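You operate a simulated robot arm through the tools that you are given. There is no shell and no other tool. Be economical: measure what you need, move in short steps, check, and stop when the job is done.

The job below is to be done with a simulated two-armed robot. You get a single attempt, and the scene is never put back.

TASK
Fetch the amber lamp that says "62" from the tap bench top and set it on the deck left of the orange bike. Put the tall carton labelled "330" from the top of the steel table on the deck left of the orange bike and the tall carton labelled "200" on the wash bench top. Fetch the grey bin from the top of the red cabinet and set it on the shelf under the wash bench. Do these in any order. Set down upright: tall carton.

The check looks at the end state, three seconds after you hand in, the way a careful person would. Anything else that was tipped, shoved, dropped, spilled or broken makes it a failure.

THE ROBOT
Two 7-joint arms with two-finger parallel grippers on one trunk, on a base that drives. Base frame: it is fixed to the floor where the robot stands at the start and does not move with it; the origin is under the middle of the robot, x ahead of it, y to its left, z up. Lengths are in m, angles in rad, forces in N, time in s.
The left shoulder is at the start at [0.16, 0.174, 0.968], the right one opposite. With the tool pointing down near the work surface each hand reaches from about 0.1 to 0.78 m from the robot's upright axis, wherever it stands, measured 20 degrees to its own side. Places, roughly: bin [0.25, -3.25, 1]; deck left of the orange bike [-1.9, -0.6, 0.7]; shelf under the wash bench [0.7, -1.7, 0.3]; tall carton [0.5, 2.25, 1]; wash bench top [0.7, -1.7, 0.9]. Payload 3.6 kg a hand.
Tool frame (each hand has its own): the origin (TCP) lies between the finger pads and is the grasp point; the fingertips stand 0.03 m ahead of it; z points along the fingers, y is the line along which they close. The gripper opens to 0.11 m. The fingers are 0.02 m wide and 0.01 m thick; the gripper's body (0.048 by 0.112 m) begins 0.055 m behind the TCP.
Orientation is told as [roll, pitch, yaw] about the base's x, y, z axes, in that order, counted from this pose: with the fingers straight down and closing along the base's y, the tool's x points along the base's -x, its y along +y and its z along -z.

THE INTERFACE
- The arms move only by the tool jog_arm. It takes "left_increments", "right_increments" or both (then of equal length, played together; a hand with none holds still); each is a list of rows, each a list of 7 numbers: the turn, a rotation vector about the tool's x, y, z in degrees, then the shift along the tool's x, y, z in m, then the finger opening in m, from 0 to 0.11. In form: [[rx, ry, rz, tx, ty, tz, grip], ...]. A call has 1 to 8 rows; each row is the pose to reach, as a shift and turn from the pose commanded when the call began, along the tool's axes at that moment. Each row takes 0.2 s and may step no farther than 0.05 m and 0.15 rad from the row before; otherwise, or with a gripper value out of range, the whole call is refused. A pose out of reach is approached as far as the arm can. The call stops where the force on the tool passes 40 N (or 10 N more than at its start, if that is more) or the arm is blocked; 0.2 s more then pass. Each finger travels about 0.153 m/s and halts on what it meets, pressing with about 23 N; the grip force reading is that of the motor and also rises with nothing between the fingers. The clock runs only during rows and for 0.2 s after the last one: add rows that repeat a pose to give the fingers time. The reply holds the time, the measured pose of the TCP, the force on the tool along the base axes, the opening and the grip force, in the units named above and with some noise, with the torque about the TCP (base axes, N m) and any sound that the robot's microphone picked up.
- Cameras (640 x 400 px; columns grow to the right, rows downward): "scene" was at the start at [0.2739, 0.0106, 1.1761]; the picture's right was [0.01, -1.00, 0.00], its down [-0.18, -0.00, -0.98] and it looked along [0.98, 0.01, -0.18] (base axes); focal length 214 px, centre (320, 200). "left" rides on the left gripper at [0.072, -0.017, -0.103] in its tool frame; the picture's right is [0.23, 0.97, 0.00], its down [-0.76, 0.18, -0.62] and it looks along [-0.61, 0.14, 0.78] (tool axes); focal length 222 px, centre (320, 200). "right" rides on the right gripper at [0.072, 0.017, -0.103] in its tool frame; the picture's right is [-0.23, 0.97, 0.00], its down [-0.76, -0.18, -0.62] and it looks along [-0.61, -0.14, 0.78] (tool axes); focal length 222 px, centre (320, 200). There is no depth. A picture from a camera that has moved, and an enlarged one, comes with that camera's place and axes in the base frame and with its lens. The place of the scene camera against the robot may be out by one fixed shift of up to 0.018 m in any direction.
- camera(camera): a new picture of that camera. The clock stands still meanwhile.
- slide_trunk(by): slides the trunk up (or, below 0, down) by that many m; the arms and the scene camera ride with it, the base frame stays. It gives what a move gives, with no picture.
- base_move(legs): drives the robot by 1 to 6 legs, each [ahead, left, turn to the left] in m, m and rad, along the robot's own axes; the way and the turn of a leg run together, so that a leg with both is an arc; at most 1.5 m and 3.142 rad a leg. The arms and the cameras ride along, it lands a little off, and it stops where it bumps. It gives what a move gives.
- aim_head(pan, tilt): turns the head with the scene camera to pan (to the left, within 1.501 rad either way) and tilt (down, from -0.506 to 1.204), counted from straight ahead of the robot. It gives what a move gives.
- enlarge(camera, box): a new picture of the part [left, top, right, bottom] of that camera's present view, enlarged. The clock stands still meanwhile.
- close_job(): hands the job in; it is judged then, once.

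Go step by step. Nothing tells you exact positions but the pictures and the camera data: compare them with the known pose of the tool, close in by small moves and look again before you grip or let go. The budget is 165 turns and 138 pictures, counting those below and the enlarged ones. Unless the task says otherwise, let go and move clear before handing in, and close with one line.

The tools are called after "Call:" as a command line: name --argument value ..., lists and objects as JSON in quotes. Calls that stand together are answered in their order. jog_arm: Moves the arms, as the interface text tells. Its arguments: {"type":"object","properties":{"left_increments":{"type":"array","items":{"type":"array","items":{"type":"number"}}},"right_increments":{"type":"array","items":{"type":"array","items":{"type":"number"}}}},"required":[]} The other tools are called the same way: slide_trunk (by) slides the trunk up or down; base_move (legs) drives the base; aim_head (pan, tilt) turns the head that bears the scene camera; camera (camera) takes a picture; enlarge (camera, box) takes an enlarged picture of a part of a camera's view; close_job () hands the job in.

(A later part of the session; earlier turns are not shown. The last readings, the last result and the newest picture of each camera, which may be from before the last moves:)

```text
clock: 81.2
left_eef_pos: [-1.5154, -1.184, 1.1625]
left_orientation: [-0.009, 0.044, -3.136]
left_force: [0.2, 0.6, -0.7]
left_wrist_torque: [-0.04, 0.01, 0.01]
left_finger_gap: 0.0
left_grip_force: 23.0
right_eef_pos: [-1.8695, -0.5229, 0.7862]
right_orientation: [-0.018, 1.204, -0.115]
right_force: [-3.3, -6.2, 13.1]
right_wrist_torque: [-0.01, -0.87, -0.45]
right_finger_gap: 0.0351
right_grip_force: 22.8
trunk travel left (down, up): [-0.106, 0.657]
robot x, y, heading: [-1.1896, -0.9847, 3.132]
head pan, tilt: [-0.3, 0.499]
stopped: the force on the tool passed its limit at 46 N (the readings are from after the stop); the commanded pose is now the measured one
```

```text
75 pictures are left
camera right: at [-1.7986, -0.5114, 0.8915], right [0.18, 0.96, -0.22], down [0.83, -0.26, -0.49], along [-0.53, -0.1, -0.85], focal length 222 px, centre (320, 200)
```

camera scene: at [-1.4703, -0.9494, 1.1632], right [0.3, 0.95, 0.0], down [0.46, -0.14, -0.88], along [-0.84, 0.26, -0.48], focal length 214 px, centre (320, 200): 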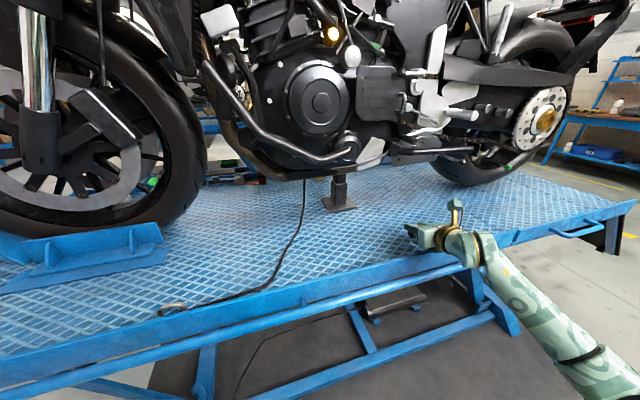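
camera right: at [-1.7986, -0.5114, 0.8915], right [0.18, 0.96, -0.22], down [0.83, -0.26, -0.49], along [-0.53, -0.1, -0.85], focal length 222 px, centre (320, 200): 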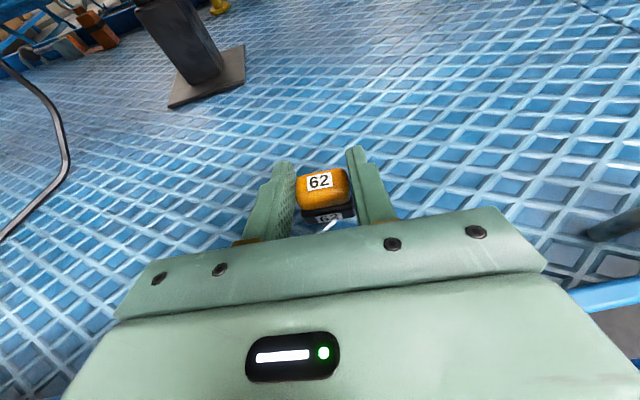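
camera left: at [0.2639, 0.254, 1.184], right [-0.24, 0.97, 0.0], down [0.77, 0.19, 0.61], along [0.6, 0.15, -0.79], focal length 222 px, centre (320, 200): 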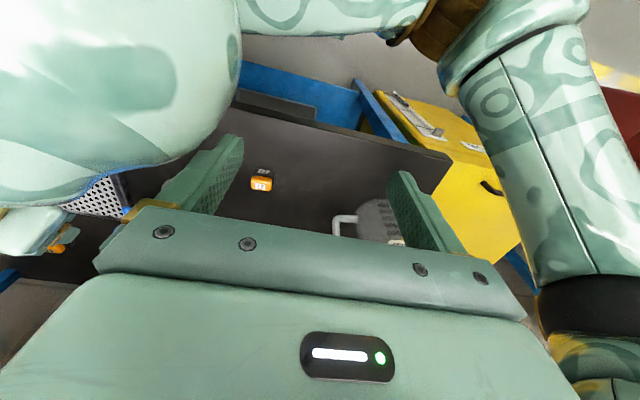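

The hand's underside touched the deck's raised edge; the deck surface itself works out to about z = 0.74. I'll lift, move further in over the deck, then lower.

Call:
jog_arm --right_increments '[[0, 0, 0, 0.02, 0, -0.008, 0.02], [0, 0, 0, 0.04, 0, -0.016, 0.02]]'

Call:
base_move --legs '[[0.13, 0, 0]]'

Call:
camera --camera "right"

Call:
enlarge --camera "scene" --box '[360, 150, 520, 250]'

```text
clock: 81.8
left_eef_pos: [-1.5155, -1.1821, 1.1616]
left_orientation: [-0.006, 0.045, -3.136]
left_force: [-0.1, -0.6, -0.5]
left_wrist_torque: [-0.02, 0.04, -0.03]
left_finger_gap: 0.0
left_grip_force: 23.3
right_eef_pos: [-1.8689, -0.5204, 0.8264]
right_orientation: [-0.024, 1.198, -0.124]
right_force: [0.2, -0.1, 1.0]
right_wrist_torque: [0.02, 0.03, -0.01]
right_finger_gap: 0.035
right_grip_force: 22.9
trunk travel left (down, up): [-0.106, 0.657]
robot x, y, heading: [-1.1915, -0.9844, 3.133]
head pan, tilt: [-0.3, 0.499]
```

```text
clock: 83.1
left_eef_pos: [-1.6487, -1.1825, 1.1624]
left_orientation: [-0.007, 0.047, -3.134]
left_force: [-0.7, -0.6, 0.2]
left_wrist_torque: [-0.03, -0.03, -0.02]
left_finger_gap: 0.0002
left_grip_force: 22.7
right_eef_pos: [-2.0028, -0.5205, 0.8263]
right_orientation: [-0.024, 1.2, -0.12]
right_force: [-0.3, -0.2, -0.9]
right_wrist_torque: [0.02, 0.0, -0.01]
right_finger_gap: 0.0352
right_grip_force: 23.1
trunk travel left (down, up): [-0.106, 0.657]
robot x, y, heading: [-1.3236, -0.9848, 3.136]
head pan, tilt: [-0.3, 0.499]
```

```text
74 pictures are left
camera right: at [-1.9329, -0.5101, 0.9317], right [0.18, 0.96, -0.22], down [0.84, -0.26, -0.48], along [-0.52, -0.1, -0.85], focal length 222 px, centre (320, 200)
```

right: 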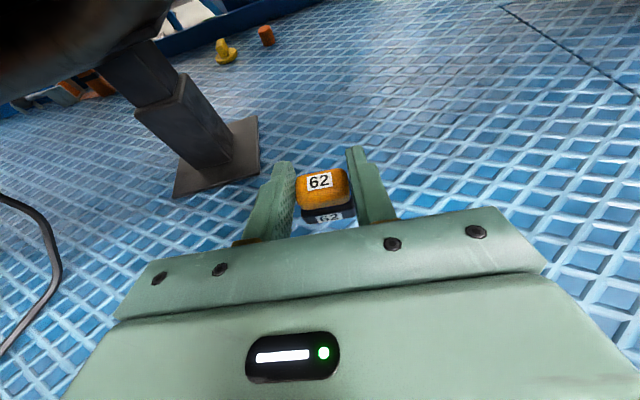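

```text
4.00 times, centred on (440, 200) of scene
camera zoom: at [-1.605, -0.948, 1.163], right [0.3, 0.95, 0.0], down [0.46, -0.14, -0.88], along [-0.84, 0.26, -0.48], focal length 858 px, centre (-160, 200)
```

zoom: 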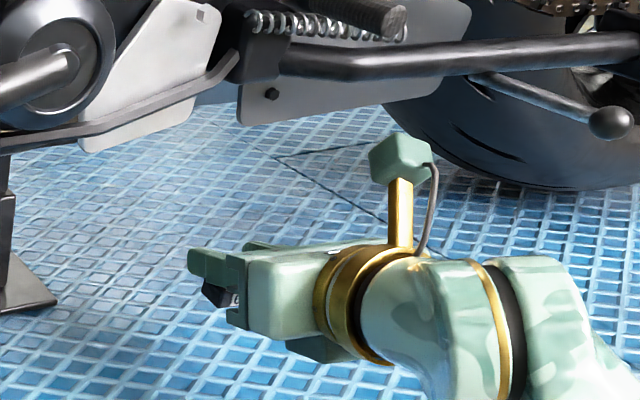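

Call:
base_move --legs '[[-0.03, 0, 0]]'

Call:
jog_arm --right_increments '[[0, 0, 0, -0.0186, 0, 0.0073, 0.02], [0, 0, 0, -0.0325, 0, 0.0127, 0.02], [0, 0, 0, -0.042, 0, 0.0163, 0.02]]'

Call:
enlarge --camera "right" --box '[200, 120, 440, 270]'

```text
clock: 83.9
left_eef_pos: [-1.6168, -1.1817, 1.1635]
left_orientation: [-0.005, 0.045, -3.137]
left_force: [0.3, 0.0, 0.3]
left_wrist_torque: [0.01, 0.05, -0.01]
left_finger_gap: 0.0002
left_grip_force: 22.6
right_eef_pos: [-1.9709, -0.5216, 0.8282]
right_orientation: [-0.024, 1.2, -0.121]
right_force: [0.1, -0.6, 0.0]
right_wrist_torque: [0.03, -0.01, -0.02]
right_finger_gap: 0.0353
right_grip_force: 22.8
trunk travel left (down, up): [-0.106, 0.657]
robot x, y, heading: [-1.2925, -0.9863, 3.13]
head pan, tilt: [-0.3, 0.499]
```

```text
clock: 84.7
left_eef_pos: [-1.6185, -1.1832, 1.1626]
left_orientation: [-0.005, 0.046, -3.136]
left_force: [0.1, 0.0, 1.0]
left_wrist_torque: [0.01, 0.03, 0.0]
left_finger_gap: 0.0
left_grip_force: 23.1
right_eef_pos: [-1.9711, -0.5209, 0.7809]
right_orientation: [-0.024, 1.199, -0.119]
right_force: [1.3, 0.4, -0.7]
right_wrist_torque: [-0.01, -0.01, 0.01]
right_finger_gap: 0.0353
right_grip_force: 22.5
trunk travel left (down, up): [-0.106, 0.657]
robot x, y, heading: [-1.2948, -0.9857, 3.137]
head pan, tilt: [-0.3, 0.499]
```

```text
2.67 times, centred on (320, 195) of right
camera zoom: at [-1.9005, -0.51, 0.8866], right [0.18, 0.96, -0.22], down [0.84, -0.27, -0.48], along [-0.52, -0.1, -0.85], focal length 592 px, centre (320, 213)
```

zoom: 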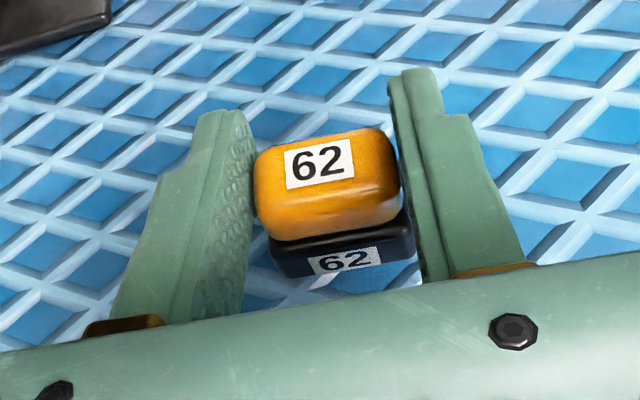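

Call:
jog_arm --right_increments '[[0, 0, 0, -0.0046, 0, 0.0018, 0.02], [0, 0, 0, -0.0093, 0, 0.0036, 0.02]]'

Call:
jog_arm --right_increments '[[0, 0, 0, -0.0028, 0, 0.0011, 0.02]]'

Call:
enlarge --camera "right" --box '[200, 120, 440, 270]'

```text
clock: 85.3
left_eef_pos: [-1.6182, -1.1813, 1.1619]
left_orientation: [-0.007, 0.044, -3.137]
left_force: [0.3, 1.1, -0.1]
left_wrist_torque: [-0.02, -0.02, 0.0]
left_finger_gap: 0.0
left_grip_force: 23.5
right_eef_pos: [-1.9725, -0.5201, 0.7735]
right_orientation: [-0.026, 1.199, -0.12]
right_force: [-0.8, 0.0, -0.1]
right_wrist_torque: [0.0, 0.02, -0.01]
right_finger_gap: 0.0349
right_grip_force: 22.8
trunk travel left (down, up): [-0.106, 0.657]
robot x, y, heading: [-1.2929, -0.9828, 3.131]
head pan, tilt: [-0.3, 0.499]
```

```text
clock: 85.7
left_eef_pos: [-1.619, -1.1825, 1.1626]
left_orientation: [-0.005, 0.047, -3.137]
left_force: [-0.9, 0.1, -0.1]
left_wrist_torque: [-0.02, -0.03, -0.01]
left_finger_gap: 0.0
left_grip_force: 22.9
right_eef_pos: [-1.9722, -0.5209, 0.7694]
right_orientation: [-0.022, 1.198, -0.121]
right_force: [-0.2, 0.2, -0.6]
right_wrist_torque: [-0.01, 0.03, -0.03]
right_finger_gap: 0.035
right_grip_force: 23.3
trunk travel left (down, up): [-0.106, 0.657]
robot x, y, heading: [-1.2942, -0.9866, 3.139]
head pan, tilt: [-0.3, 0.499]
```

```text
2.67 times, centred on (320, 195) of right
camera zoom: at [-1.9018, -0.5099, 0.8748], right [0.18, 0.96, -0.22], down [0.84, -0.27, -0.48], along [-0.52, -0.1, -0.85], focal length 592 px, centre (320, 213)
```

zoom: 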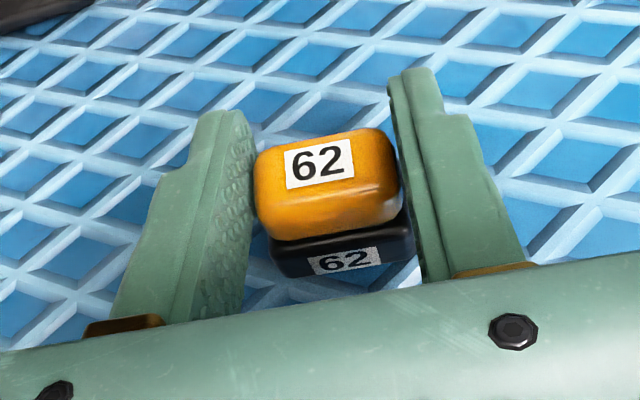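

Call:
jog_arm --right_increments '[[0, 0, 0, -0.0028, 0, 0.0011, 0.02], [0, 0, 0, -0.0056, 0, 0.0022, 0.02]]'

Call:
jog_arm --right_increments '[[0, 0, 0, -0.0028, 0, 0.0011, 0.02], [0, 0, 0, -0.0056, 0, 0.0022, 0.02]]'

Call:
enlarge --camera "right" --box '[200, 120, 440, 270]'

```text
clock: 86.3
left_eef_pos: [-1.6165, -1.1829, 1.1622]
left_orientation: [-0.007, 0.044, -3.135]
left_force: [0.3, -0.4, 0.2]
left_wrist_torque: [0.0, 0.03, -0.02]
left_finger_gap: 0.0002
left_grip_force: 23.1
right_eef_pos: [-1.9714, -0.5213, 0.7651]
right_orientation: [-0.022, 1.202, -0.118]
right_force: [-0.8, 0.3, 4.1]
right_wrist_torque: [0.02, -0.03, 0.01]
right_finger_gap: 0.0353
right_grip_force: 23.0
trunk travel left (down, up): [-0.106, 0.657]
robot x, y, heading: [-1.2949, -0.9844, 3.137]
head pan, tilt: [-0.3, 0.499]
```

```text
clock: 86.9
left_eef_pos: [-1.6173, -1.1829, 1.1633]
left_orientation: [-0.007, 0.044, -3.136]
left_force: [0.2, 0.1, 0.2]
left_wrist_torque: [0.02, 0.0, 0.03]
left_finger_gap: 0.0001
left_grip_force: 22.8
right_eef_pos: [-1.9722, -0.519, 0.7621]
right_orientation: [-0.016, 1.205, -0.112]
right_force: [-3.9, 1.6, 20.5]
right_wrist_torque: [0.06, -0.01, 0.01]
right_finger_gap: 0.0357
right_grip_force: 23.2
trunk travel left (down, up): [-0.106, 0.657]
robot x, y, heading: [-1.2934, -0.9877, 3.135]
head pan, tilt: [-0.3, 0.499]
```

```text
2.67 times, centred on (320, 195) of right
camera zoom: at [-1.8999, -0.5106, 0.8664], right [0.18, 0.96, -0.22], down [0.83, -0.26, -0.49], along [-0.53, -0.09, -0.85], focal length 592 px, centre (320, 213)
```

zoom: 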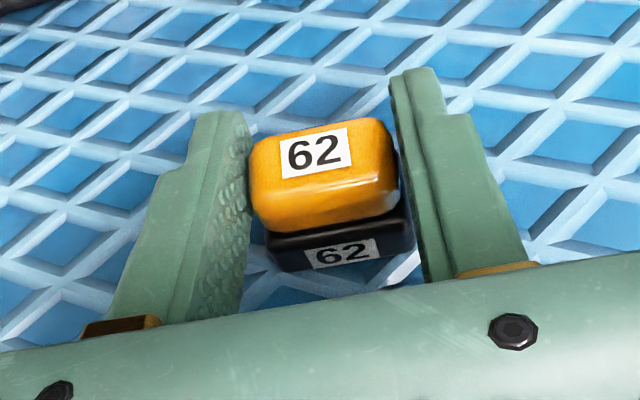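

The lamp is firmly on the deck, with 20 N pushing back through it. I'll ease off, release it, and back away.

Call:
jog_arm --right_increments '[[0, 0, 0, 0.003, 0, -0.0012, 0.03], [0, 0, 0, 0.003, 0, -0.0012, 0.05], [0, 0, 0, 0.003, 0, -0.0012, 0.08], [0, 0, 0, 0.003, 0, -0.0012, 0.08], [0, 0, 0, -0.002, 0, -0.03, 0.08], [0, 0, 0, -0.003, 0, -0.06, 0.08], [0, 0, 0, 0.03, 0, -0.075, 0.08]]'

Call:
camera --camera "right"

```text
clock: 88.5
left_eef_pos: [-1.6173, -1.1829, 1.162]
left_orientation: [-0.006, 0.046, -3.134]
left_force: [1.0, -0.1, 0.2]
left_wrist_torque: [-0.01, -0.01, 0.01]
left_finger_gap: 0.0
left_grip_force: 22.9
right_eef_pos: [-1.9141, -0.5277, 0.8117]
right_orientation: [-0.032, 1.193, -0.121]
right_force: [-0.5, -0.1, 0.5]
right_wrist_torque: [0.0, -0.01, 0.01]
right_finger_gap: 0.0798
right_grip_force: 0.1
right hand out of reach, approached as far as the arm can: row 5, 6
trunk travel left (down, up): [-0.106, 0.657]
robot x, y, heading: [-1.295, -0.9851, 3.135]
head pan, tilt: [-0.3, 0.499]
```

```text
69 pictures are left
camera right: at [-1.8432, -0.5166, 0.9168], right [0.17, 0.96, -0.22], down [0.84, -0.26, -0.48], along [-0.52, -0.1, -0.85], focal length 222 px, centre (320, 200)
```

right: 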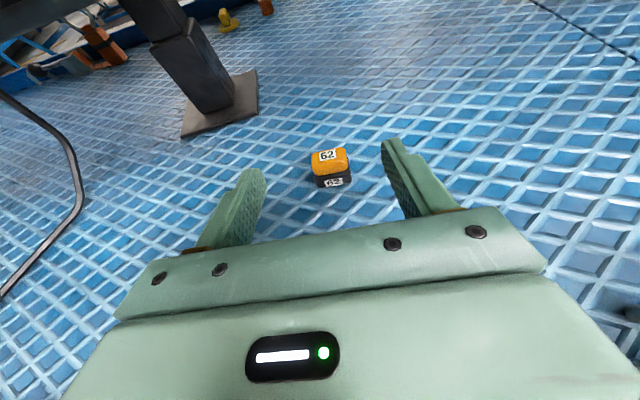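

Lamp 62 stands upright on the deck. I'll back off, raise the trunk, and drive toward the steel table on the far side.

Call:
base_move --legs '[[-0.45, 0, 0], [0, 0, -1.57]]'

Call:
slide_trunk --by 0.2

Call:
base_move --legs '[[1.2, 0, 0], [0.8, 0, 0]]'

Call:
aim_head --pan -0.6 --tilt 0.4

Call:
camera --camera "scene"

```text
clock: 95.1
left_eef_pos: [-1.0381, -0.6615, 1.1624]
left_orientation: [-0.006, 0.045, 1.568]
left_force: [0.4, 0.5, -0.4]
left_wrist_torque: [-0.01, 0.01, -0.02]
left_finger_gap: 0.0
left_grip_force: 23.2
right_eef_pos: [-0.3811, -0.3709, 0.8113]
right_orientation: [-0.034, 1.195, -1.702]
right_force: [-1.1, 0.1, 0.3]
right_wrist_torque: [0.0, 0.0, -0.02]
right_finger_gap: 0.0801
right_grip_force: 0.1
trunk travel left (down, up): [-0.106, 0.657]
robot x, y, heading: [-0.8448, -0.9901, 1.561]
head pan, tilt: [-0.3, 0.499]
```

```text
clock: 97.2
left_eef_pos: [-1.0395, -0.738, 1.3911]
left_orientation: [-0.01, -0.098, 1.57]
left_force: [-0.3, -0.5, 0.4]
left_wrist_torque: [-0.01, 0.02, 0.01]
left_finger_gap: 0.0001
left_grip_force: 22.8
right_eef_pos: [-0.3814, -0.3697, 1.0107]
right_orientation: [-0.033, 1.194, -1.702]
right_force: [1.4, -0.9, 0.2]
right_wrist_torque: [0.03, -0.01, 0.01]
right_finger_gap: 0.0802
right_grip_force: 0.0
trunk travel left (down, up): [-0.306, 0.457]
robot x, y, heading: [-0.8446, -0.9858, 1.555]
head pan, tilt: [-0.3, 0.499]
```

```text
clock: 107.3
left_eef_pos: [-1.0369, 1.2789, 1.3913]
left_orientation: [-0.009, -0.098, 1.597]
left_force: [-0.1, 0.5, 1.2]
left_wrist_torque: [0.01, 0.06, 0.02]
left_finger_gap: 0.0
left_grip_force: 23.5
right_eef_pos: [-0.3906, 1.6652, 1.0108]
right_orientation: [-0.032, 1.195, -1.676]
right_force: [-0.9, 0.7, -0.1]
right_wrist_torque: [0.03, -0.04, 0.0]
right_finger_gap: 0.0803
right_grip_force: 0.1
trunk travel left (down, up): [-0.306, 0.457]
robot x, y, heading: [-0.839, 1.0339, 1.583]
head pan, tilt: [-0.3, 0.499]
```

```text
clock: 108.1
left_eef_pos: [-1.0362, 1.2794, 1.3914]
left_orientation: [-0.009, -0.099, 1.599]
left_force: [0.6, 0.6, 0.9]
left_wrist_torque: [0.04, 0.03, 0.01]
left_finger_gap: 0.0001
left_grip_force: 23.2
right_eef_pos: [-0.3904, 1.6651, 1.0118]
right_orientation: [-0.032, 1.195, -1.674]
right_force: [-0.8, -0.6, -0.9]
right_wrist_torque: [0.03, -0.01, -0.01]
right_finger_gap: 0.0799
right_grip_force: 0.0
trunk travel left (down, up): [-0.306, 0.457]
robot x, y, heading: [-0.8358, 1.0367, 1.587]
head pan, tilt: [-0.6, 0.4]
```

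```text
68 pictures are left
camera scene: at [-0.7976, 1.1989, 1.3815], right [0.83, -0.55, 0.0], down [-0.22, -0.33, -0.92], along [0.51, 0.77, -0.39], focal length 214 px, centre (320, 200)
```

scene: 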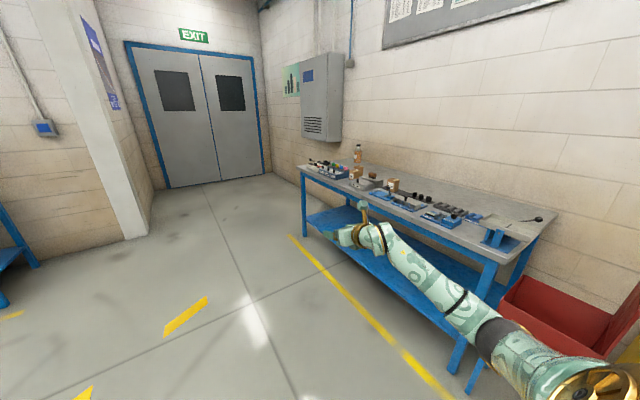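

Call:
enlarge --camera "scene" --box '[295, 135, 455, 235]'

```text
4.00 times, centred on (375, 185) of scene
camera zoom: at [-0.7976, 1.1989, 1.3815], right [0.83, -0.55, 0.0], down [-0.22, -0.33, -0.92], along [0.51, 0.77, -0.39], focal length 858 px, centre (100, 260)
```

zoom: 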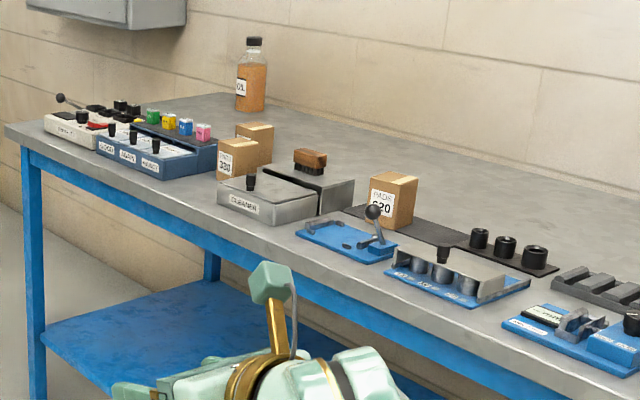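

I can read "330", a partly hidden carton behind it (likely "200"), and a "220". First I'll return the right hand to fingers-down for top grasps.

Call:
jog_arm --right_increments '[[4.2, 0, -6.2, 0, 0, 0, 0.08], [8.4, 0, -12.4, 0, 0, 0, 0.08], [12.6, 0, -18.7, 0, 0, 0, 0.08], [16.8, 0, -24.9, 0, 0, 0, 0.08], [21, 0, -31.1, 0, 0, 0, 0.08], [25.2, 0, -37.3, 0, 0, 0, 0.08], [29.3, 0, -43.5, 0, 0, 0, 0.08], [33.5, 0, -49.7, 0, 0, 0, 0.08]]'

Call:
jog_arm --right_increments '[[4.2, 0, -6.2, 0, 0, 0, 0.08], [8.4, 0, -12.4, 0, 0, 0, 0.08], [12.6, 0, -18.7, 0, 0, 0, 0.08], [16.8, 0, -24.9, 0, 0, 0, 0.08], [21, 0, -31.1, 0, 0, 0, 0.08], [25.2, 0, -37.3, 0, 0, 0, 0.08], [29.3, 0, -43.5, 0, 0, 0, 0.08], [33.5, 0, -49.7, 0, 0, 0, 0.08]]'

Call:
jog_arm --right_increments '[[4.2, 0, -6.2, 0, 0, 0, 0.08], [8.4, 0, -12.4, 0, 0, 0, 0.08], [12.6, 0, -18.7, 0, 0, 0, 0.08], [16.8, 0, -24.9, 0, 0, 0, 0.08], [21, 0, -31.1, 0, 0, 0, 0.08], [25.2, 0, -37.3, 0, 0, 0, 0.08], [29.3, 0, -43.5, 0, 0, 0, 0.08], [33.5, 0, -49.7, 0, 0, 0, 0.08]]'

```text
clock: 109.9
left_eef_pos: [-1.0382, 1.281, 1.3909]
left_orientation: [-0.008, -0.098, 1.596]
left_force: [-0.3, 0.9, -0.3]
left_wrist_torque: [0.0, -0.01, 0.01]
left_finger_gap: 0.0001
left_grip_force: 22.6
right_eef_pos: [-0.391, 1.6646, 1.0113]
right_orientation: [0.75, 0.781, -0.108]
right_force: [-0.3, 0.9, -0.4]
right_wrist_torque: [0.04, -0.02, 0.01]
right_finger_gap: 0.0799
right_grip_force: 0.1
trunk travel left (down, up): [-0.306, 0.457]
robot x, y, heading: [-0.8364, 1.0408, 1.583]
head pan, tilt: [-0.6, 0.4]
```

```text
clock: 111.7
left_eef_pos: [-1.0376, 1.2798, 1.3908]
left_orientation: [-0.009, -0.099, 1.597]
left_force: [-0.2, 0.4, 0.5]
left_wrist_torque: [-0.01, 0.0, 0.01]
left_finger_gap: 0.0001
left_grip_force: 22.5
right_eef_pos: [-0.3905, 1.665, 1.0108]
right_orientation: [0.536, 0.238, 0.672]
right_force: [0.6, -0.2, 0.0]
right_wrist_torque: [0.02, 0.0, 0.04]
right_finger_gap: 0.0799
right_grip_force: 0.1
trunk travel left (down, up): [-0.306, 0.457]
robot x, y, heading: [-0.8351, 1.0326, 1.585]
head pan, tilt: [-0.6, 0.4]
```

```text
clock: 113.5
left_eef_pos: [-1.0365, 1.2787, 1.3926]
left_orientation: [-0.009, -0.099, 1.597]
left_force: [0.6, -0.4, 0.4]
left_wrist_torque: [0.0, 0.03, -0.03]
left_finger_gap: 0.0
left_grip_force: 22.4
right_eef_pos: [-0.4125, 1.5288, 1.0597]
right_orientation: [0.086, -0.06, 1.282]
right_force: [0.0, 0.8, -0.4]
right_wrist_torque: [-0.02, -0.02, 0.0]
right_finger_gap: 0.0799
right_grip_force: 0.1
right hand out of reach, approached as far as the arm can: row 1, 2, 3, 4, 5, 6, 7, 8
trunk travel left (down, up): [-0.306, 0.457]
robot x, y, heading: [-0.832, 1.0352, 1.584]
head pan, tilt: [-0.6, 0.4]
```

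Call:
base_move --legs '[[1.2, 0, 0], [0, 0, -1.58], [0.35, 0, 0]]'

Call:
aim_head --pan 0 --tilt 0.6

Call:
camera --camera "scene"

```text
clock: 125.3
left_eef_pos: [-0.2547, 2.412, 1.3911]
left_orientation: [-0.009, -0.099, 0.012]
left_force: [0.2, 0.3, -0.4]
left_wrist_torque: [0.0, 0.0, 0.01]
left_finger_gap: 0.0001
left_grip_force: 23.3
right_eef_pos: [-0.0136, 1.7843, 1.0603]
right_orientation: [0.086, -0.063, -0.304]
right_force: [0.1, -0.1, 0.3]
right_wrist_torque: [-0.02, 0.01, -0.02]
right_finger_gap: 0.0801
right_grip_force: 0.1
trunk travel left (down, up): [-0.306, 0.457]
robot x, y, heading: [-0.5034, 2.2145, 0.002]
head pan, tilt: [-0.6, 0.4]
```

```text
clock: 126.3
left_eef_pos: [-0.2556, 2.4113, 1.3918]
left_orientation: [-0.01, -0.098, 0.011]
left_force: [-0.5, -0.4, -0.5]
left_wrist_torque: [0.0, 0.03, -0.02]
left_finger_gap: 0.0
left_grip_force: 23.1
right_eef_pos: [-0.0155, 1.7831, 1.0598]
right_orientation: [0.085, -0.063, -0.306]
right_force: [0.3, 0.3, -0.2]
right_wrist_torque: [-0.03, 0.01, 0.0]
right_finger_gap: 0.0797
right_grip_force: 0.0
trunk travel left (down, up): [-0.306, 0.457]
robot x, y, heading: [-0.5054, 2.2138, -0.0]
head pan, tilt: [0.0, 0.6]
```

```text
66 pictures are left
camera scene: at [-0.349, 2.2236, 1.3633], right [0.0, -1.0, 0.0], down [-0.57, 0.0, -0.82], along [0.82, 0.0, -0.57], focal length 214 px, centre (320, 200)
```

scene: 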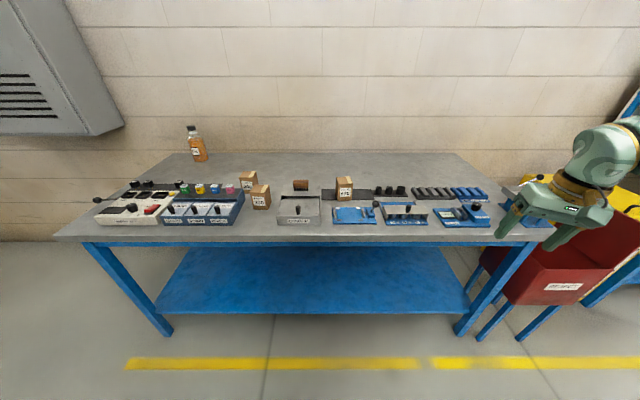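

Call:
enlarge --camera "scene" --box '[220, 150, 380, 250]'

```text
4.00 times, centred on (300, 200) of scene
camera zoom: at [-0.349, 2.2236, 1.3633], right [0.0, -1.0, 0.0], down [-0.57, 0.0, -0.82], along [0.82, 0.0, -0.57], focal length 858 px, centre (400, 200)
```

zoom: 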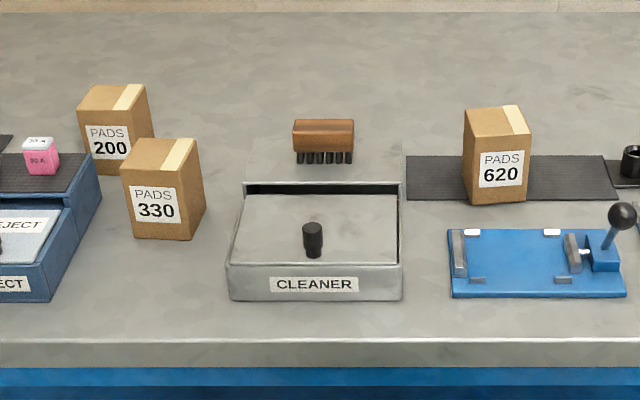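

Both target cartons are clear: "330" near [0.37, 2.45] and "200" behind it near [0.52, 2.55]. I'll move up so the right hand can take 330 and the left hand 200.

Call:
base_move --legs '[[0, 0.26, 0], [0.2, 0, 0]]'

Call:
aim_head --pan 0 --tilt 0.8

Call:
camera --camera "scene"

```text
clock: 129.3
left_eef_pos: [-0.0504, 2.6738, 1.3909]
left_orientation: [-0.009, -0.098, 0.014]
left_force: [0.9, -0.2, 0.4]
left_wrist_torque: [0.0, 0.01, -0.01]
left_finger_gap: 0.0
left_grip_force: 23.3
right_eef_pos: [0.1886, 2.0445, 1.059]
right_orientation: [0.084, -0.065, -0.307]
right_force: [-0.5, -0.1, -0.7]
right_wrist_torque: [-0.02, 0.03, -0.02]
right_finger_gap: 0.0801
right_grip_force: 0.1
trunk travel left (down, up): [-0.306, 0.457]
robot x, y, heading: [-0.3004, 2.4754, -0.0]
head pan, tilt: [0.0, 0.6]
```

```text
clock: 130.1
left_eef_pos: [-0.0523, 2.6736, 1.3919]
left_orientation: [-0.01, -0.101, 0.01]
left_force: [0.5, 0.3, 0.1]
left_wrist_torque: [-0.03, -0.01, 0.01]
left_finger_gap: 0.0
left_grip_force: 22.9
right_eef_pos: [0.1877, 2.0449, 1.0599]
right_orientation: [0.085, -0.063, -0.306]
right_force: [-0.6, 0.8, 0.3]
right_wrist_torque: [0.01, -0.02, 0.0]
right_finger_gap: 0.08
right_grip_force: 0.1
trunk travel left (down, up): [-0.306, 0.457]
robot x, y, heading: [-0.2997, 2.4773, -0.008]
head pan, tilt: [0.0, 0.799]
```

```text
64 pictures are left
camera scene: at [-0.1544, 2.4855, 1.3465], right [0.0, -1.0, 0.0], down [-0.72, 0.0, -0.7], along [0.7, 0.0, -0.72], focal length 214 px, centre (320, 200)
```

scene: 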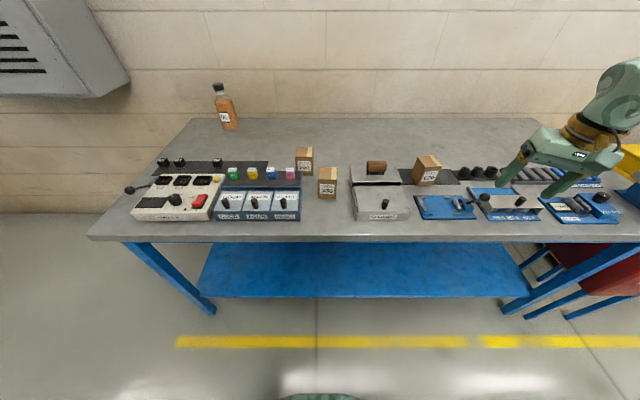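

Call:
jog_arm --right_increments '[[0.54, 0.55, -2.2, -0.0047, 0.0446, 0.0071, 0.1], [1.07, 1.1, -4.4, -0.0093, 0.0893, 0.0143, 0.1], [1.6, 1.65, -6.6, -0.014, 0.1339, 0.0214, 0.1], [2.15, 2.2, -8.8, -0.0187, 0.1785, 0.0285, 0.1], [2.7, 2.75, -10.9, -0.0234, 0.2232, 0.0357, 0.1], [3.2, 3.3, -13.1, -0.028, 0.2678, 0.0428, 0.1], [3.76, 3.85, -15.3, -0.0327, 0.3124, 0.0499, 0.1], [4.3, 4.4, -17.5, -0.0374, 0.357, 0.057, 0.1]]'

Call:
camera --camera "right"

```text
clock: 131.9
left_eef_pos: [-0.0521, 2.6735, 1.3916]
left_orientation: [-0.009, -0.1, 0.013]
left_force: [0.3, -0.6, 0.0]
left_wrist_torque: [0.02, -0.01, 0.01]
left_finger_gap: 0.0001
left_grip_force: 22.8
right_eef_pos: [0.3222, 2.3573, 1.041]
right_orientation: [0.005, -0.005, -0.012]
right_force: [-0.4, 0.0, 0.7]
right_wrist_torque: [0.01, -0.01, -0.03]
right_finger_gap: 0.0998
right_grip_force: 0.1
right hand out of reach, approached as far as the arm can: row 8
trunk travel left (down, up): [-0.306, 0.457]
robot x, y, heading: [-0.3023, 2.4735, -0.003]
head pan, tilt: [0.0, 0.799]
```

```text
63 pictures are left
camera right: at [0.2487, 2.3746, 1.1434], right [0.24, 0.97, 0.0], down [0.76, -0.19, 0.63], along [0.61, -0.15, -0.78], focal length 222 px, centre (320, 200)
```

right: 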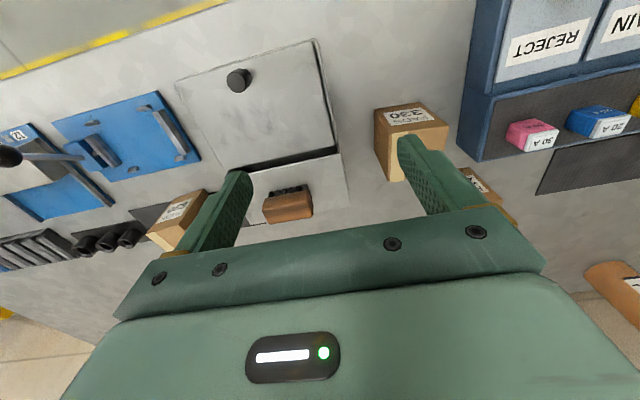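

The wrist view confirms 330 at about [0.386, 2.457], top near 0.92. The right arm is near a limit, so I'll shift the base to bring the hand above the carton.

Call:
base_move --legs '[[0.064, 0.1, 0]]'

Call:
jog_arm --right_increments '[[0, 0, -4.5, 0, 0, 0.02, 0.095], [0, 0, -9, 0, 0, 0.04, 0.095]]'

Call:
camera --camera "right"

```text
clock: 133.1
left_eef_pos: [0.0114, 2.7784, 1.391]
left_orientation: [-0.01, -0.097, 0.014]
left_force: [0.1, 0.3, 0.8]
left_wrist_torque: [-0.04, 0.02, 0.01]
left_finger_gap: 0.0001
left_grip_force: 22.7
right_eef_pos: [0.3872, 2.4614, 1.0398]
right_orientation: [0.004, -0.005, -0.011]
right_force: [0.7, -0.1, 0.3]
right_wrist_torque: [-0.04, 0.05, -0.03]
right_finger_gap: 0.1003
right_grip_force: 0.1
trunk travel left (down, up): [-0.306, 0.457]
robot x, y, heading: [-0.2372, 2.5785, -0.001]
head pan, tilt: [0.0, 0.799]
```

```text
clock: 133.7
left_eef_pos: [0.0105, 2.7721, 1.392]
left_orientation: [-0.005, -0.097, 0.012]
left_force: [0.6, -1.1, 0.7]
left_wrist_torque: [0.07, 0.06, 0.04]
left_finger_gap: 0.0
left_grip_force: 22.1
right_eef_pos: [0.3795, 2.4216, 1.0209]
right_orientation: [0.003, -0.054, 0.077]
right_force: [-0.1, -0.5, -0.6]
right_wrist_torque: [0.06, 0.0, 0.0]
right_finger_gap: 0.0951
right_grip_force: 0.1
right hand out of reach, approached as far as the arm can: row 1, 2
trunk travel left (down, up): [-0.306, 0.457]
robot x, y, heading: [-0.2366, 2.5813, 0.003]
head pan, tilt: [0.0, 0.799]
```

```text
62 pictures are left
camera right: at [0.2998, 2.4327, 1.1205], right [0.15, 0.99, 0.02], down [0.74, -0.12, 0.66], along [0.66, -0.09, -0.75], focal length 222 px, centre (320, 200)
```

right: 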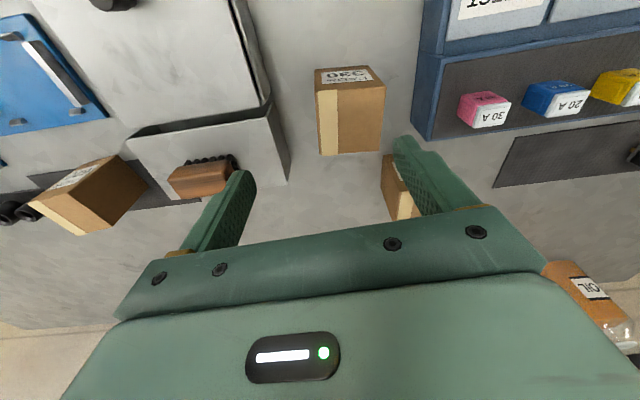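

Call:
slide_trunk --by -0.05

Call:
jog_arm --right_increments '[[0, 0, 4, 0, 0, 0, 0.095], [0, 0, 8, 0, 0, 0, 0.095], [0, 0, 11, 0, 0, 0, 0.095]]'

Call:
camera --camera "right"

```text
clock: 134.6
left_eef_pos: [0.0102, 2.7762, 1.3417]
left_orientation: [-0.009, -0.098, 0.014]
left_force: [-0.3, 0.6, 0.8]
left_wrist_torque: [-0.01, 0.01, 0.02]
left_finger_gap: 0.0002
left_grip_force: 23.1
right_eef_pos: [0.3792, 2.4247, 0.9737]
right_orientation: [0.0, -0.056, 0.076]
right_force: [0.2, -0.4, 0.0]
right_wrist_torque: [-0.01, 0.0, -0.02]
right_finger_gap: 0.0951
right_grip_force: 0.0
trunk travel left (down, up): [-0.256, 0.507]
robot x, y, heading: [-0.2342, 2.5765, 0.001]
head pan, tilt: [0.0, 0.799]
```

```text
clock: 135.4
left_eef_pos: [0.0124, 2.7756, 1.34]
left_orientation: [-0.008, -0.1, 0.015]
left_force: [-0.7, 0.1, 0.3]
left_wrist_torque: [-0.01, -0.01, 0.0]
left_finger_gap: 0.0
left_grip_force: 23.3
right_eef_pos: [0.3791, 2.4243, 0.9718]
right_orientation: [0.01, -0.051, -0.118]
right_force: [-0.8, -0.6, -0.4]
right_wrist_torque: [-0.01, 0.03, -0.01]
right_finger_gap: 0.0947
right_grip_force: 0.0
trunk travel left (down, up): [-0.256, 0.507]
robot x, y, heading: [-0.2337, 2.5758, -0.0]
head pan, tilt: [0.0, 0.799]
```

```text
61 pictures are left
camera right: at [0.3029, 2.4493, 1.0724], right [0.34, 0.94, 0.02], down [0.7, -0.27, 0.66], along [0.63, -0.21, -0.75], focal length 222 px, centre (320, 200)
```

right: 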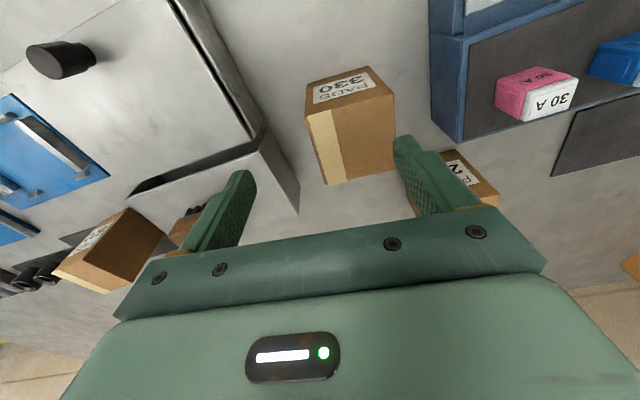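

Call:
jog_arm --right_increments '[[0, 0, 0, -0.003, 0.0264, 0, 0.095], [0, 0, 0, -0.003, 0.0264, 0, 0.095]]'

Call:
slide_trunk --by -0.067

Call:
camera --camera "right"

```text
clock: 136.0
left_eef_pos: [0.0108, 2.7747, 1.3407]
left_orientation: [-0.009, -0.101, 0.014]
left_force: [-0.1, -0.5, 0.5]
left_wrist_torque: [0.0, 0.0, -0.02]
left_finger_gap: 0.0
left_grip_force: 22.8
right_eef_pos: [0.3855, 2.4506, 0.9744]
right_orientation: [0.01, -0.053, -0.119]
right_force: [-0.4, 0.1, 0.4]
right_wrist_torque: [-0.02, 0.01, -0.04]
right_finger_gap: 0.0949
right_grip_force: 0.1
trunk travel left (down, up): [-0.256, 0.507]
robot x, y, heading: [-0.2367, 2.5797, 0.002]
head pan, tilt: [0.0, 0.799]
```

```text
clock: 137.1
left_eef_pos: [0.0278, 2.7755, 1.268]
left_orientation: [-0.013, -0.067, 0.013]
left_force: [0.1, 0.3, -0.6]
left_wrist_torque: [-0.02, -0.02, 0.01]
left_finger_gap: 0.0
left_grip_force: 23.0
right_eef_pos: [0.3846, 2.4503, 0.908]
right_orientation: [0.013, -0.055, -0.116]
right_force: [-0.6, -0.6, 0.2]
right_wrist_torque: [0.01, -0.03, -0.02]
right_finger_gap: 0.0949
right_grip_force: 0.1
trunk travel left (down, up): [-0.189, 0.574]
robot x, y, heading: [-0.2358, 2.5778, -0.001]
head pan, tilt: [0.0, 0.799]
```

```text
60 pictures are left
camera right: at [0.3083, 2.4754, 1.0069], right [0.34, 0.94, 0.02], down [0.7, -0.27, 0.66], along [0.63, -0.21, -0.75], focal length 222 px, centre (320, 200)
```

right: 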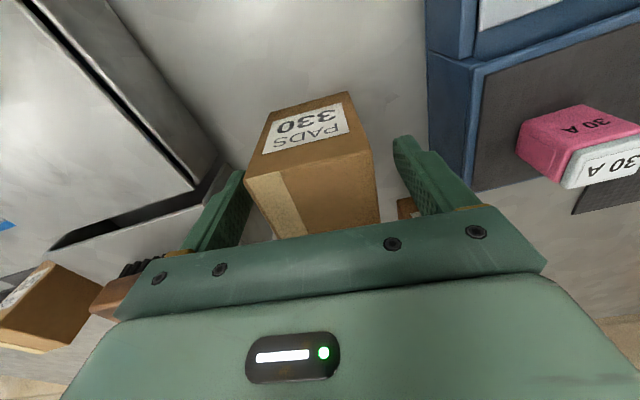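

Call:
jog_arm --right_increments '[[0, 0, 0, 0, 0, 0.01, 0.095], [0, 0, 0, 0, 0, 0.012, 0.075], [0, 0, 0, 0, 0, 0.012, 0.05], [0, 0, 0, 0, 0, 0.012, 0.045], [0, 0, 0, 0, 0, 0.012, 0.045]]'

Call:
jog_arm --right_increments '[[0, 0, 0, 0, 0, -0.02, 0.045], [0, 0, 0, 0, 0, -0.05, 0.045], [0, 0, 0, 0, 0, -0.09, 0.045], [0, 0, 0, 0, 0, -0.13, 0.045]]'

Call:
camera --camera "right"

Call:
camera --camera "scene"

```text
clock: 138.3
left_eef_pos: [0.0294, 2.7756, 1.2674]
left_orientation: [-0.009, -0.068, 0.014]
left_force: [0.3, 0.3, -0.5]
left_wrist_torque: [0.02, 0.03, -0.01]
left_finger_gap: 0.0003
left_grip_force: 23.3
right_eef_pos: [0.3865, 2.4507, 0.8944]
right_orientation: [0.012, -0.055, -0.115]
right_force: [-0.6, -0.9, 4.6]
right_wrist_torque: [-0.22, 0.16, -0.01]
right_finger_gap: 0.0601
right_grip_force: 23.6
trunk travel left (down, up): [-0.189, 0.574]
robot x, y, heading: [-0.2376, 2.578, -0.001]
head pan, tilt: [0.0, 0.799]
```

```text
clock: 139.3
left_eef_pos: [0.0291, 2.775, 1.2663]
left_orientation: [-0.011, -0.067, 0.012]
left_force: [-0.4, -0.7, 0.1]
left_wrist_torque: [0.01, -0.03, -0.04]
left_finger_gap: 0.0
left_grip_force: 22.6
right_eef_pos: [0.3778, 2.4502, 1.0257]
right_orientation: [0.01, -0.053, -0.116]
right_force: [-0.6, 0.4, -0.9]
right_wrist_torque: [-0.02, -0.01, -0.01]
right_finger_gap: 0.0601
right_grip_force: 22.8
trunk travel left (down, up): [-0.189, 0.574]
robot x, y, heading: [-0.2348, 2.5793, -0.001]
head pan, tilt: [0.0, 0.799]
```

```text
59 pictures are left
camera right: at [0.3015, 2.4753, 1.125], right [0.34, 0.94, 0.02], down [0.7, -0.27, 0.66], along [0.63, -0.21, -0.75], focal length 222 px, centre (320, 200)
```

right: 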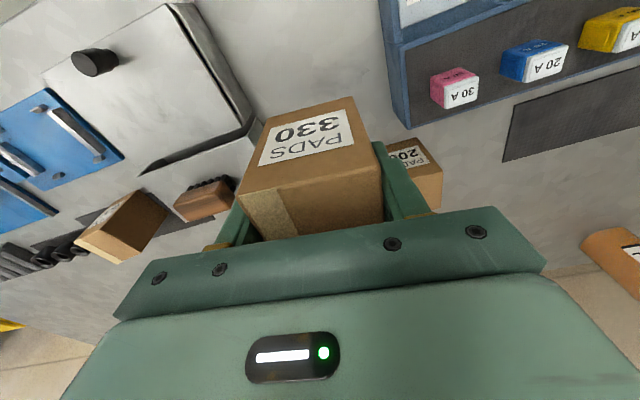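

```text
58 pictures are left
camera scene: at [-0.0338, 2.5883, 1.2256], right [0.0, -1.0, 0.0], down [-0.72, 0.0, -0.7], along [0.7, 0.0, -0.72], focal length 214 px, centre (320, 200)
```

scene: 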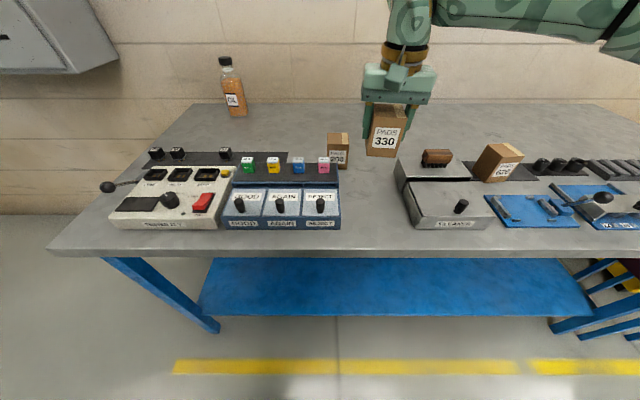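

330 is in the right hand. I'll move it aside, shift the base, and bring the left hand out toward carton 200.

Call:
jog_arm --right_increments '[[0, 0, 0, 0.021, -0.033, -0.0125, 0.045], [0, 0, 0, 0.042, -0.066, -0.025, 0.045], [0, 0, 0, 0.063, -0.098, -0.0375, 0.045], [0, 0, 0, 0.085, -0.131, -0.05, 0.045]]'

Call:
base_move --legs '[[0, -0.19, 0], [0.065, 0, 0]]'

Call:
jog_arm --left_increments '[[0, 0.5, 0, -0.042, -0.006, 0.015, 0.095], [0, 1, 0, -0.084, -0.012, 0.03, 0.095], [0, 1.5, 0, -0.126, -0.018, 0.045, 0.095], [0, 2, 0, -0.168, -0.024, 0.06, 0.095], [0, 2.5, 0, -0.21, -0.03, 0.075, 0.095], [0, 3, 0, -0.252, -0.036, 0.09, 0.095], [0, 3.5, 0, -0.294, -0.042, 0.105, 0.095], [0, 3.8, 0, -0.335, -0.047, 0.12, 0.095]]'

Call:
camera --camera "left"

```text
clock: 140.3
left_eef_pos: [0.0284, 2.7758, 1.2683]
left_orientation: [-0.012, -0.068, 0.013]
left_force: [-0.2, 0.1, 0.5]
left_wrist_torque: [0.02, 0.0, 0.01]
left_finger_gap: 0.0
left_grip_force: 23.3
right_eef_pos: [0.2782, 2.3279, 1.069]
right_orientation: [0.011, -0.055, -0.115]
right_force: [0.0, -0.2, -0.4]
right_wrist_torque: [0.03, 0.02, 0.0]
right_finger_gap: 0.0599
right_grip_force: 23.0
trunk travel left (down, up): [-0.189, 0.574]
robot x, y, heading: [-0.2346, 2.582, 0.003]
head pan, tilt: [0.0, 0.799]
```

```text
clock: 142.4
left_eef_pos: [0.0972, 2.5866, 1.2671]
left_orientation: [-0.011, -0.062, 0.014]
left_force: [0.9, -0.9, -0.2]
left_wrist_torque: [0.0, 0.05, 0.0]
left_finger_gap: 0.0001
left_grip_force: 23.0
right_eef_pos: [0.3458, 2.1402, 1.0679]
right_orientation: [0.01, -0.051, -0.114]
right_force: [0.0, 0.1, -1.4]
right_wrist_torque: [0.03, 0.04, 0.05]
right_finger_gap: 0.0597
right_grip_force: 22.8
trunk travel left (down, up): [-0.189, 0.574]
robot x, y, heading: [-0.1712, 2.3902, -0.0]
head pan, tilt: [0.0, 0.799]
```

```text
clock: 144.2
left_eef_pos: [0.3897, 2.5287, 1.1227]
left_orientation: [-0.011, 0.0, 0.02]
left_force: [1.5, -0.9, -0.6]
left_wrist_torque: [0.02, 0.05, 0.0]
left_finger_gap: 0.0948
left_grip_force: 0.0
left hand out of reach, approached as far as the arm can: row 5, 6, 7, 8
right_eef_pos: [0.3466, 2.1376, 1.0663]
right_orientation: [0.012, -0.049, -0.116]
right_force: [-0.6, 0.3, -1.4]
right_wrist_torque: [0.01, 0.06, -0.01]
right_finger_gap: 0.0599
right_grip_force: 22.5
trunk travel left (down, up): [-0.189, 0.574]
robot x, y, heading: [-0.1742, 2.3909, 0.001]
head pan, tilt: [0.0, 0.799]
```

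```text
57 pictures are left
camera left: at [0.3179, 2.5109, 1.2265], right [-0.25, 0.97, -0.01], down [0.76, 0.2, 0.62], along [0.6, 0.14, -0.78], focal length 222 px, centre (320, 200)
```

left: 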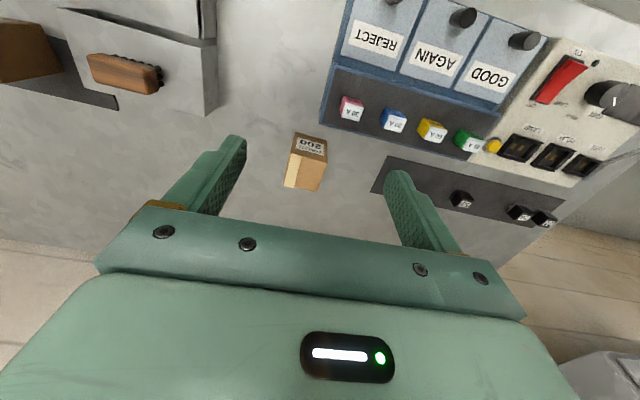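

Call:
jog_arm --right_increments '[[0, 0, 0, 0.02, 0, -0.03, 0.045], [0, 0, 0, 0.04, 0, -0.06, 0.045], [0, 0, 0, 0.06, 0, -0.09, 0.045], [0, 0, 0, 0.08, 0, -0.12, 0.045]]'

Call:
slide_trunk --by -0.1

Call:
jog_arm --left_increments '[[0, 0, 0, -0.04, 0, 0, 0.095], [0, 0, -1, -0.08, 0, 0, 0.095], [0, 0, -2, -0.112, 0.001, 0, 0.095]]'

Call:
camera --camera "left"

```text
clock: 145.2
left_eef_pos: [0.3852, 2.5305, 1.1265]
left_orientation: [-0.014, -0.002, 0.021]
left_force: [0.2, 0.2, -0.3]
left_wrist_torque: [-0.01, -0.01, 0.0]
left_finger_gap: 0.0949
left_grip_force: 0.1
right_eef_pos: [0.2583, 2.1489, 1.183]
right_orientation: [0.012, -0.053, -0.114]
right_force: [-0.8, 0.3, -0.3]
right_wrist_torque: [-0.01, 0.01, 0.0]
right_finger_gap: 0.0599
right_grip_force: 22.8
trunk travel left (down, up): [-0.189, 0.574]
robot x, y, heading: [-0.17, 2.39, -0.002]
head pan, tilt: [0.0, 0.799]
```

```text
clock: 146.6
left_eef_pos: [0.388, 2.5364, 1.0232]
left_orientation: [-0.01, 0.0, 0.013]
left_force: [0.0, 1.1, 1.1]
left_wrist_torque: [0.02, -0.01, -0.02]
left_finger_gap: 0.0951
left_grip_force: 0.0
right_eef_pos: [0.2572, 2.1478, 1.0846]
right_orientation: [0.011, -0.054, -0.112]
right_force: [0.7, -0.2, -1.4]
right_wrist_torque: [-0.04, -0.01, -0.05]
right_finger_gap: 0.0597
right_grip_force: 23.5
trunk travel left (down, up): [-0.089, 0.674]
robot x, y, heading: [-0.1674, 2.3923, -0.003]
head pan, tilt: [0.0, 0.799]
```

```text
clock: 147.4
left_eef_pos: [0.4411, 2.5504, 1.005]
left_orientation: [0.0, -0.022, 0.043]
left_force: [1.0, 0.3, 0.4]
left_wrist_torque: [0.02, 0.01, -0.01]
left_finger_gap: 0.0952
left_grip_force: 0.1
left hand out of reach, approached as far as the arm can: row 1, 2, 3
right_eef_pos: [0.2581, 2.1475, 1.0834]
right_orientation: [0.011, -0.053, -0.115]
right_force: [0.2, -1.6, -1.4]
right_wrist_torque: [0.02, -0.03, -0.01]
right_finger_gap: 0.0597
right_grip_force: 22.7
trunk travel left (down, up): [-0.089, 0.674]
robot x, y, heading: [-0.1704, 2.3903, -0.003]
head pan, tilt: [0.0, 0.799]
```

```text
56 pictures are left
camera left: at [0.3666, 2.5296, 1.1068], right [-0.27, 0.96, -0.01], down [0.74, 0.21, 0.64], along [0.62, 0.17, -0.77], focal length 222 px, centre (320, 200)
```

left: 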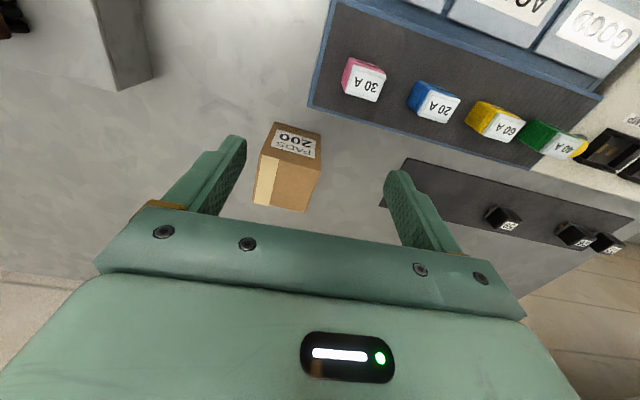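

Call:
jog_arm --right_increments '[[0, 0, 0, 0.03, -0.01, -0.02, 0.045], [0, 0, 0, 0.06, -0.02, -0.04, 0.045], [0, 0, 0, 0.09, -0.03, -0.07, 0.045]]'

Call:
base_move --legs '[[0.063, -0.017, 0]]'

Call:
slide_trunk --by -0.05

Call:
camera --camera "left"

```text
clock: 148.2
left_eef_pos: [0.4409, 2.5513, 1.0052]
left_orientation: [0.001, -0.021, 0.043]
left_force: [0.5, -0.5, -0.6]
left_wrist_torque: [0.02, 0.02, -0.02]
left_finger_gap: 0.0951
left_grip_force: 0.0
right_eef_pos: [0.1837, 2.1465, 1.1156]
right_orientation: [0.012, -0.053, -0.112]
right_force: [0.8, 0.0, -1.0]
right_wrist_torque: [0.03, 0.04, 0.0]
right_finger_gap: 0.0601
right_grip_force: 23.0
right hand out of reach, approached as far as the arm can: row 2, 3
trunk travel left (down, up): [-0.089, 0.674]
robot x, y, heading: [-0.1704, 2.3882, 0.001]
head pan, tilt: [0.0, 0.799]
```

```text
clock: 149.2
left_eef_pos: [0.5058, 2.5339, 1.0042]
left_orientation: [0.0, -0.02, 0.039]
left_force: [1.0, 0.0, 0.1]
left_wrist_torque: [0.02, 0.01, -0.02]
left_finger_gap: 0.0953
left_grip_force: 0.0
right_eef_pos: [0.2472, 2.1299, 1.1142]
right_orientation: [0.012, -0.05, -0.117]
right_force: [-0.4, 1.2, -1.9]
right_wrist_torque: [0.03, 0.06, -0.01]
right_finger_gap: 0.0595
right_grip_force: 22.9
trunk travel left (down, up): [-0.089, 0.674]
robot x, y, heading: [-0.1081, 2.373, -0.005]
head pan, tilt: [0.0, 0.799]
```

```text
clock: 150.1
left_eef_pos: [0.5026, 2.5327, 0.9564]
left_orientation: [0.0, -0.022, 0.04]
left_force: [-0.2, 0.5, -0.3]
left_wrist_torque: [0.0, -0.02, 0.0]
left_finger_gap: 0.0949
left_grip_force: 0.1
right_eef_pos: [0.2753, 2.1319, 1.0521]
right_orientation: [0.006, 0.01, -0.117]
right_force: [-1.6, 0.3, -2.2]
right_wrist_torque: [-0.01, -0.08, 0.0]
right_finger_gap: 0.0597
right_grip_force: 23.1
trunk travel left (down, up): [-0.039, 0.724]
robot x, y, heading: [-0.1072, 2.3694, 0.001]
head pan, tilt: [0.0, 0.799]
```

```text
55 pictures are left
camera left: at [0.4292, 2.5125, 1.0573], right [-0.27, 0.96, -0.01], down [0.74, 0.21, 0.64], along [0.62, 0.17, -0.77], focal length 222 px, centre (320, 200)
```

left: 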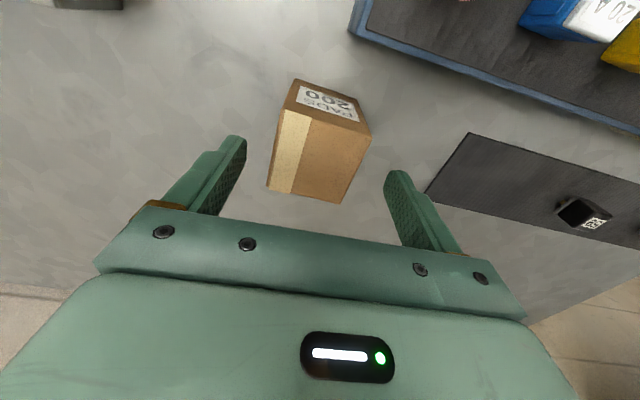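

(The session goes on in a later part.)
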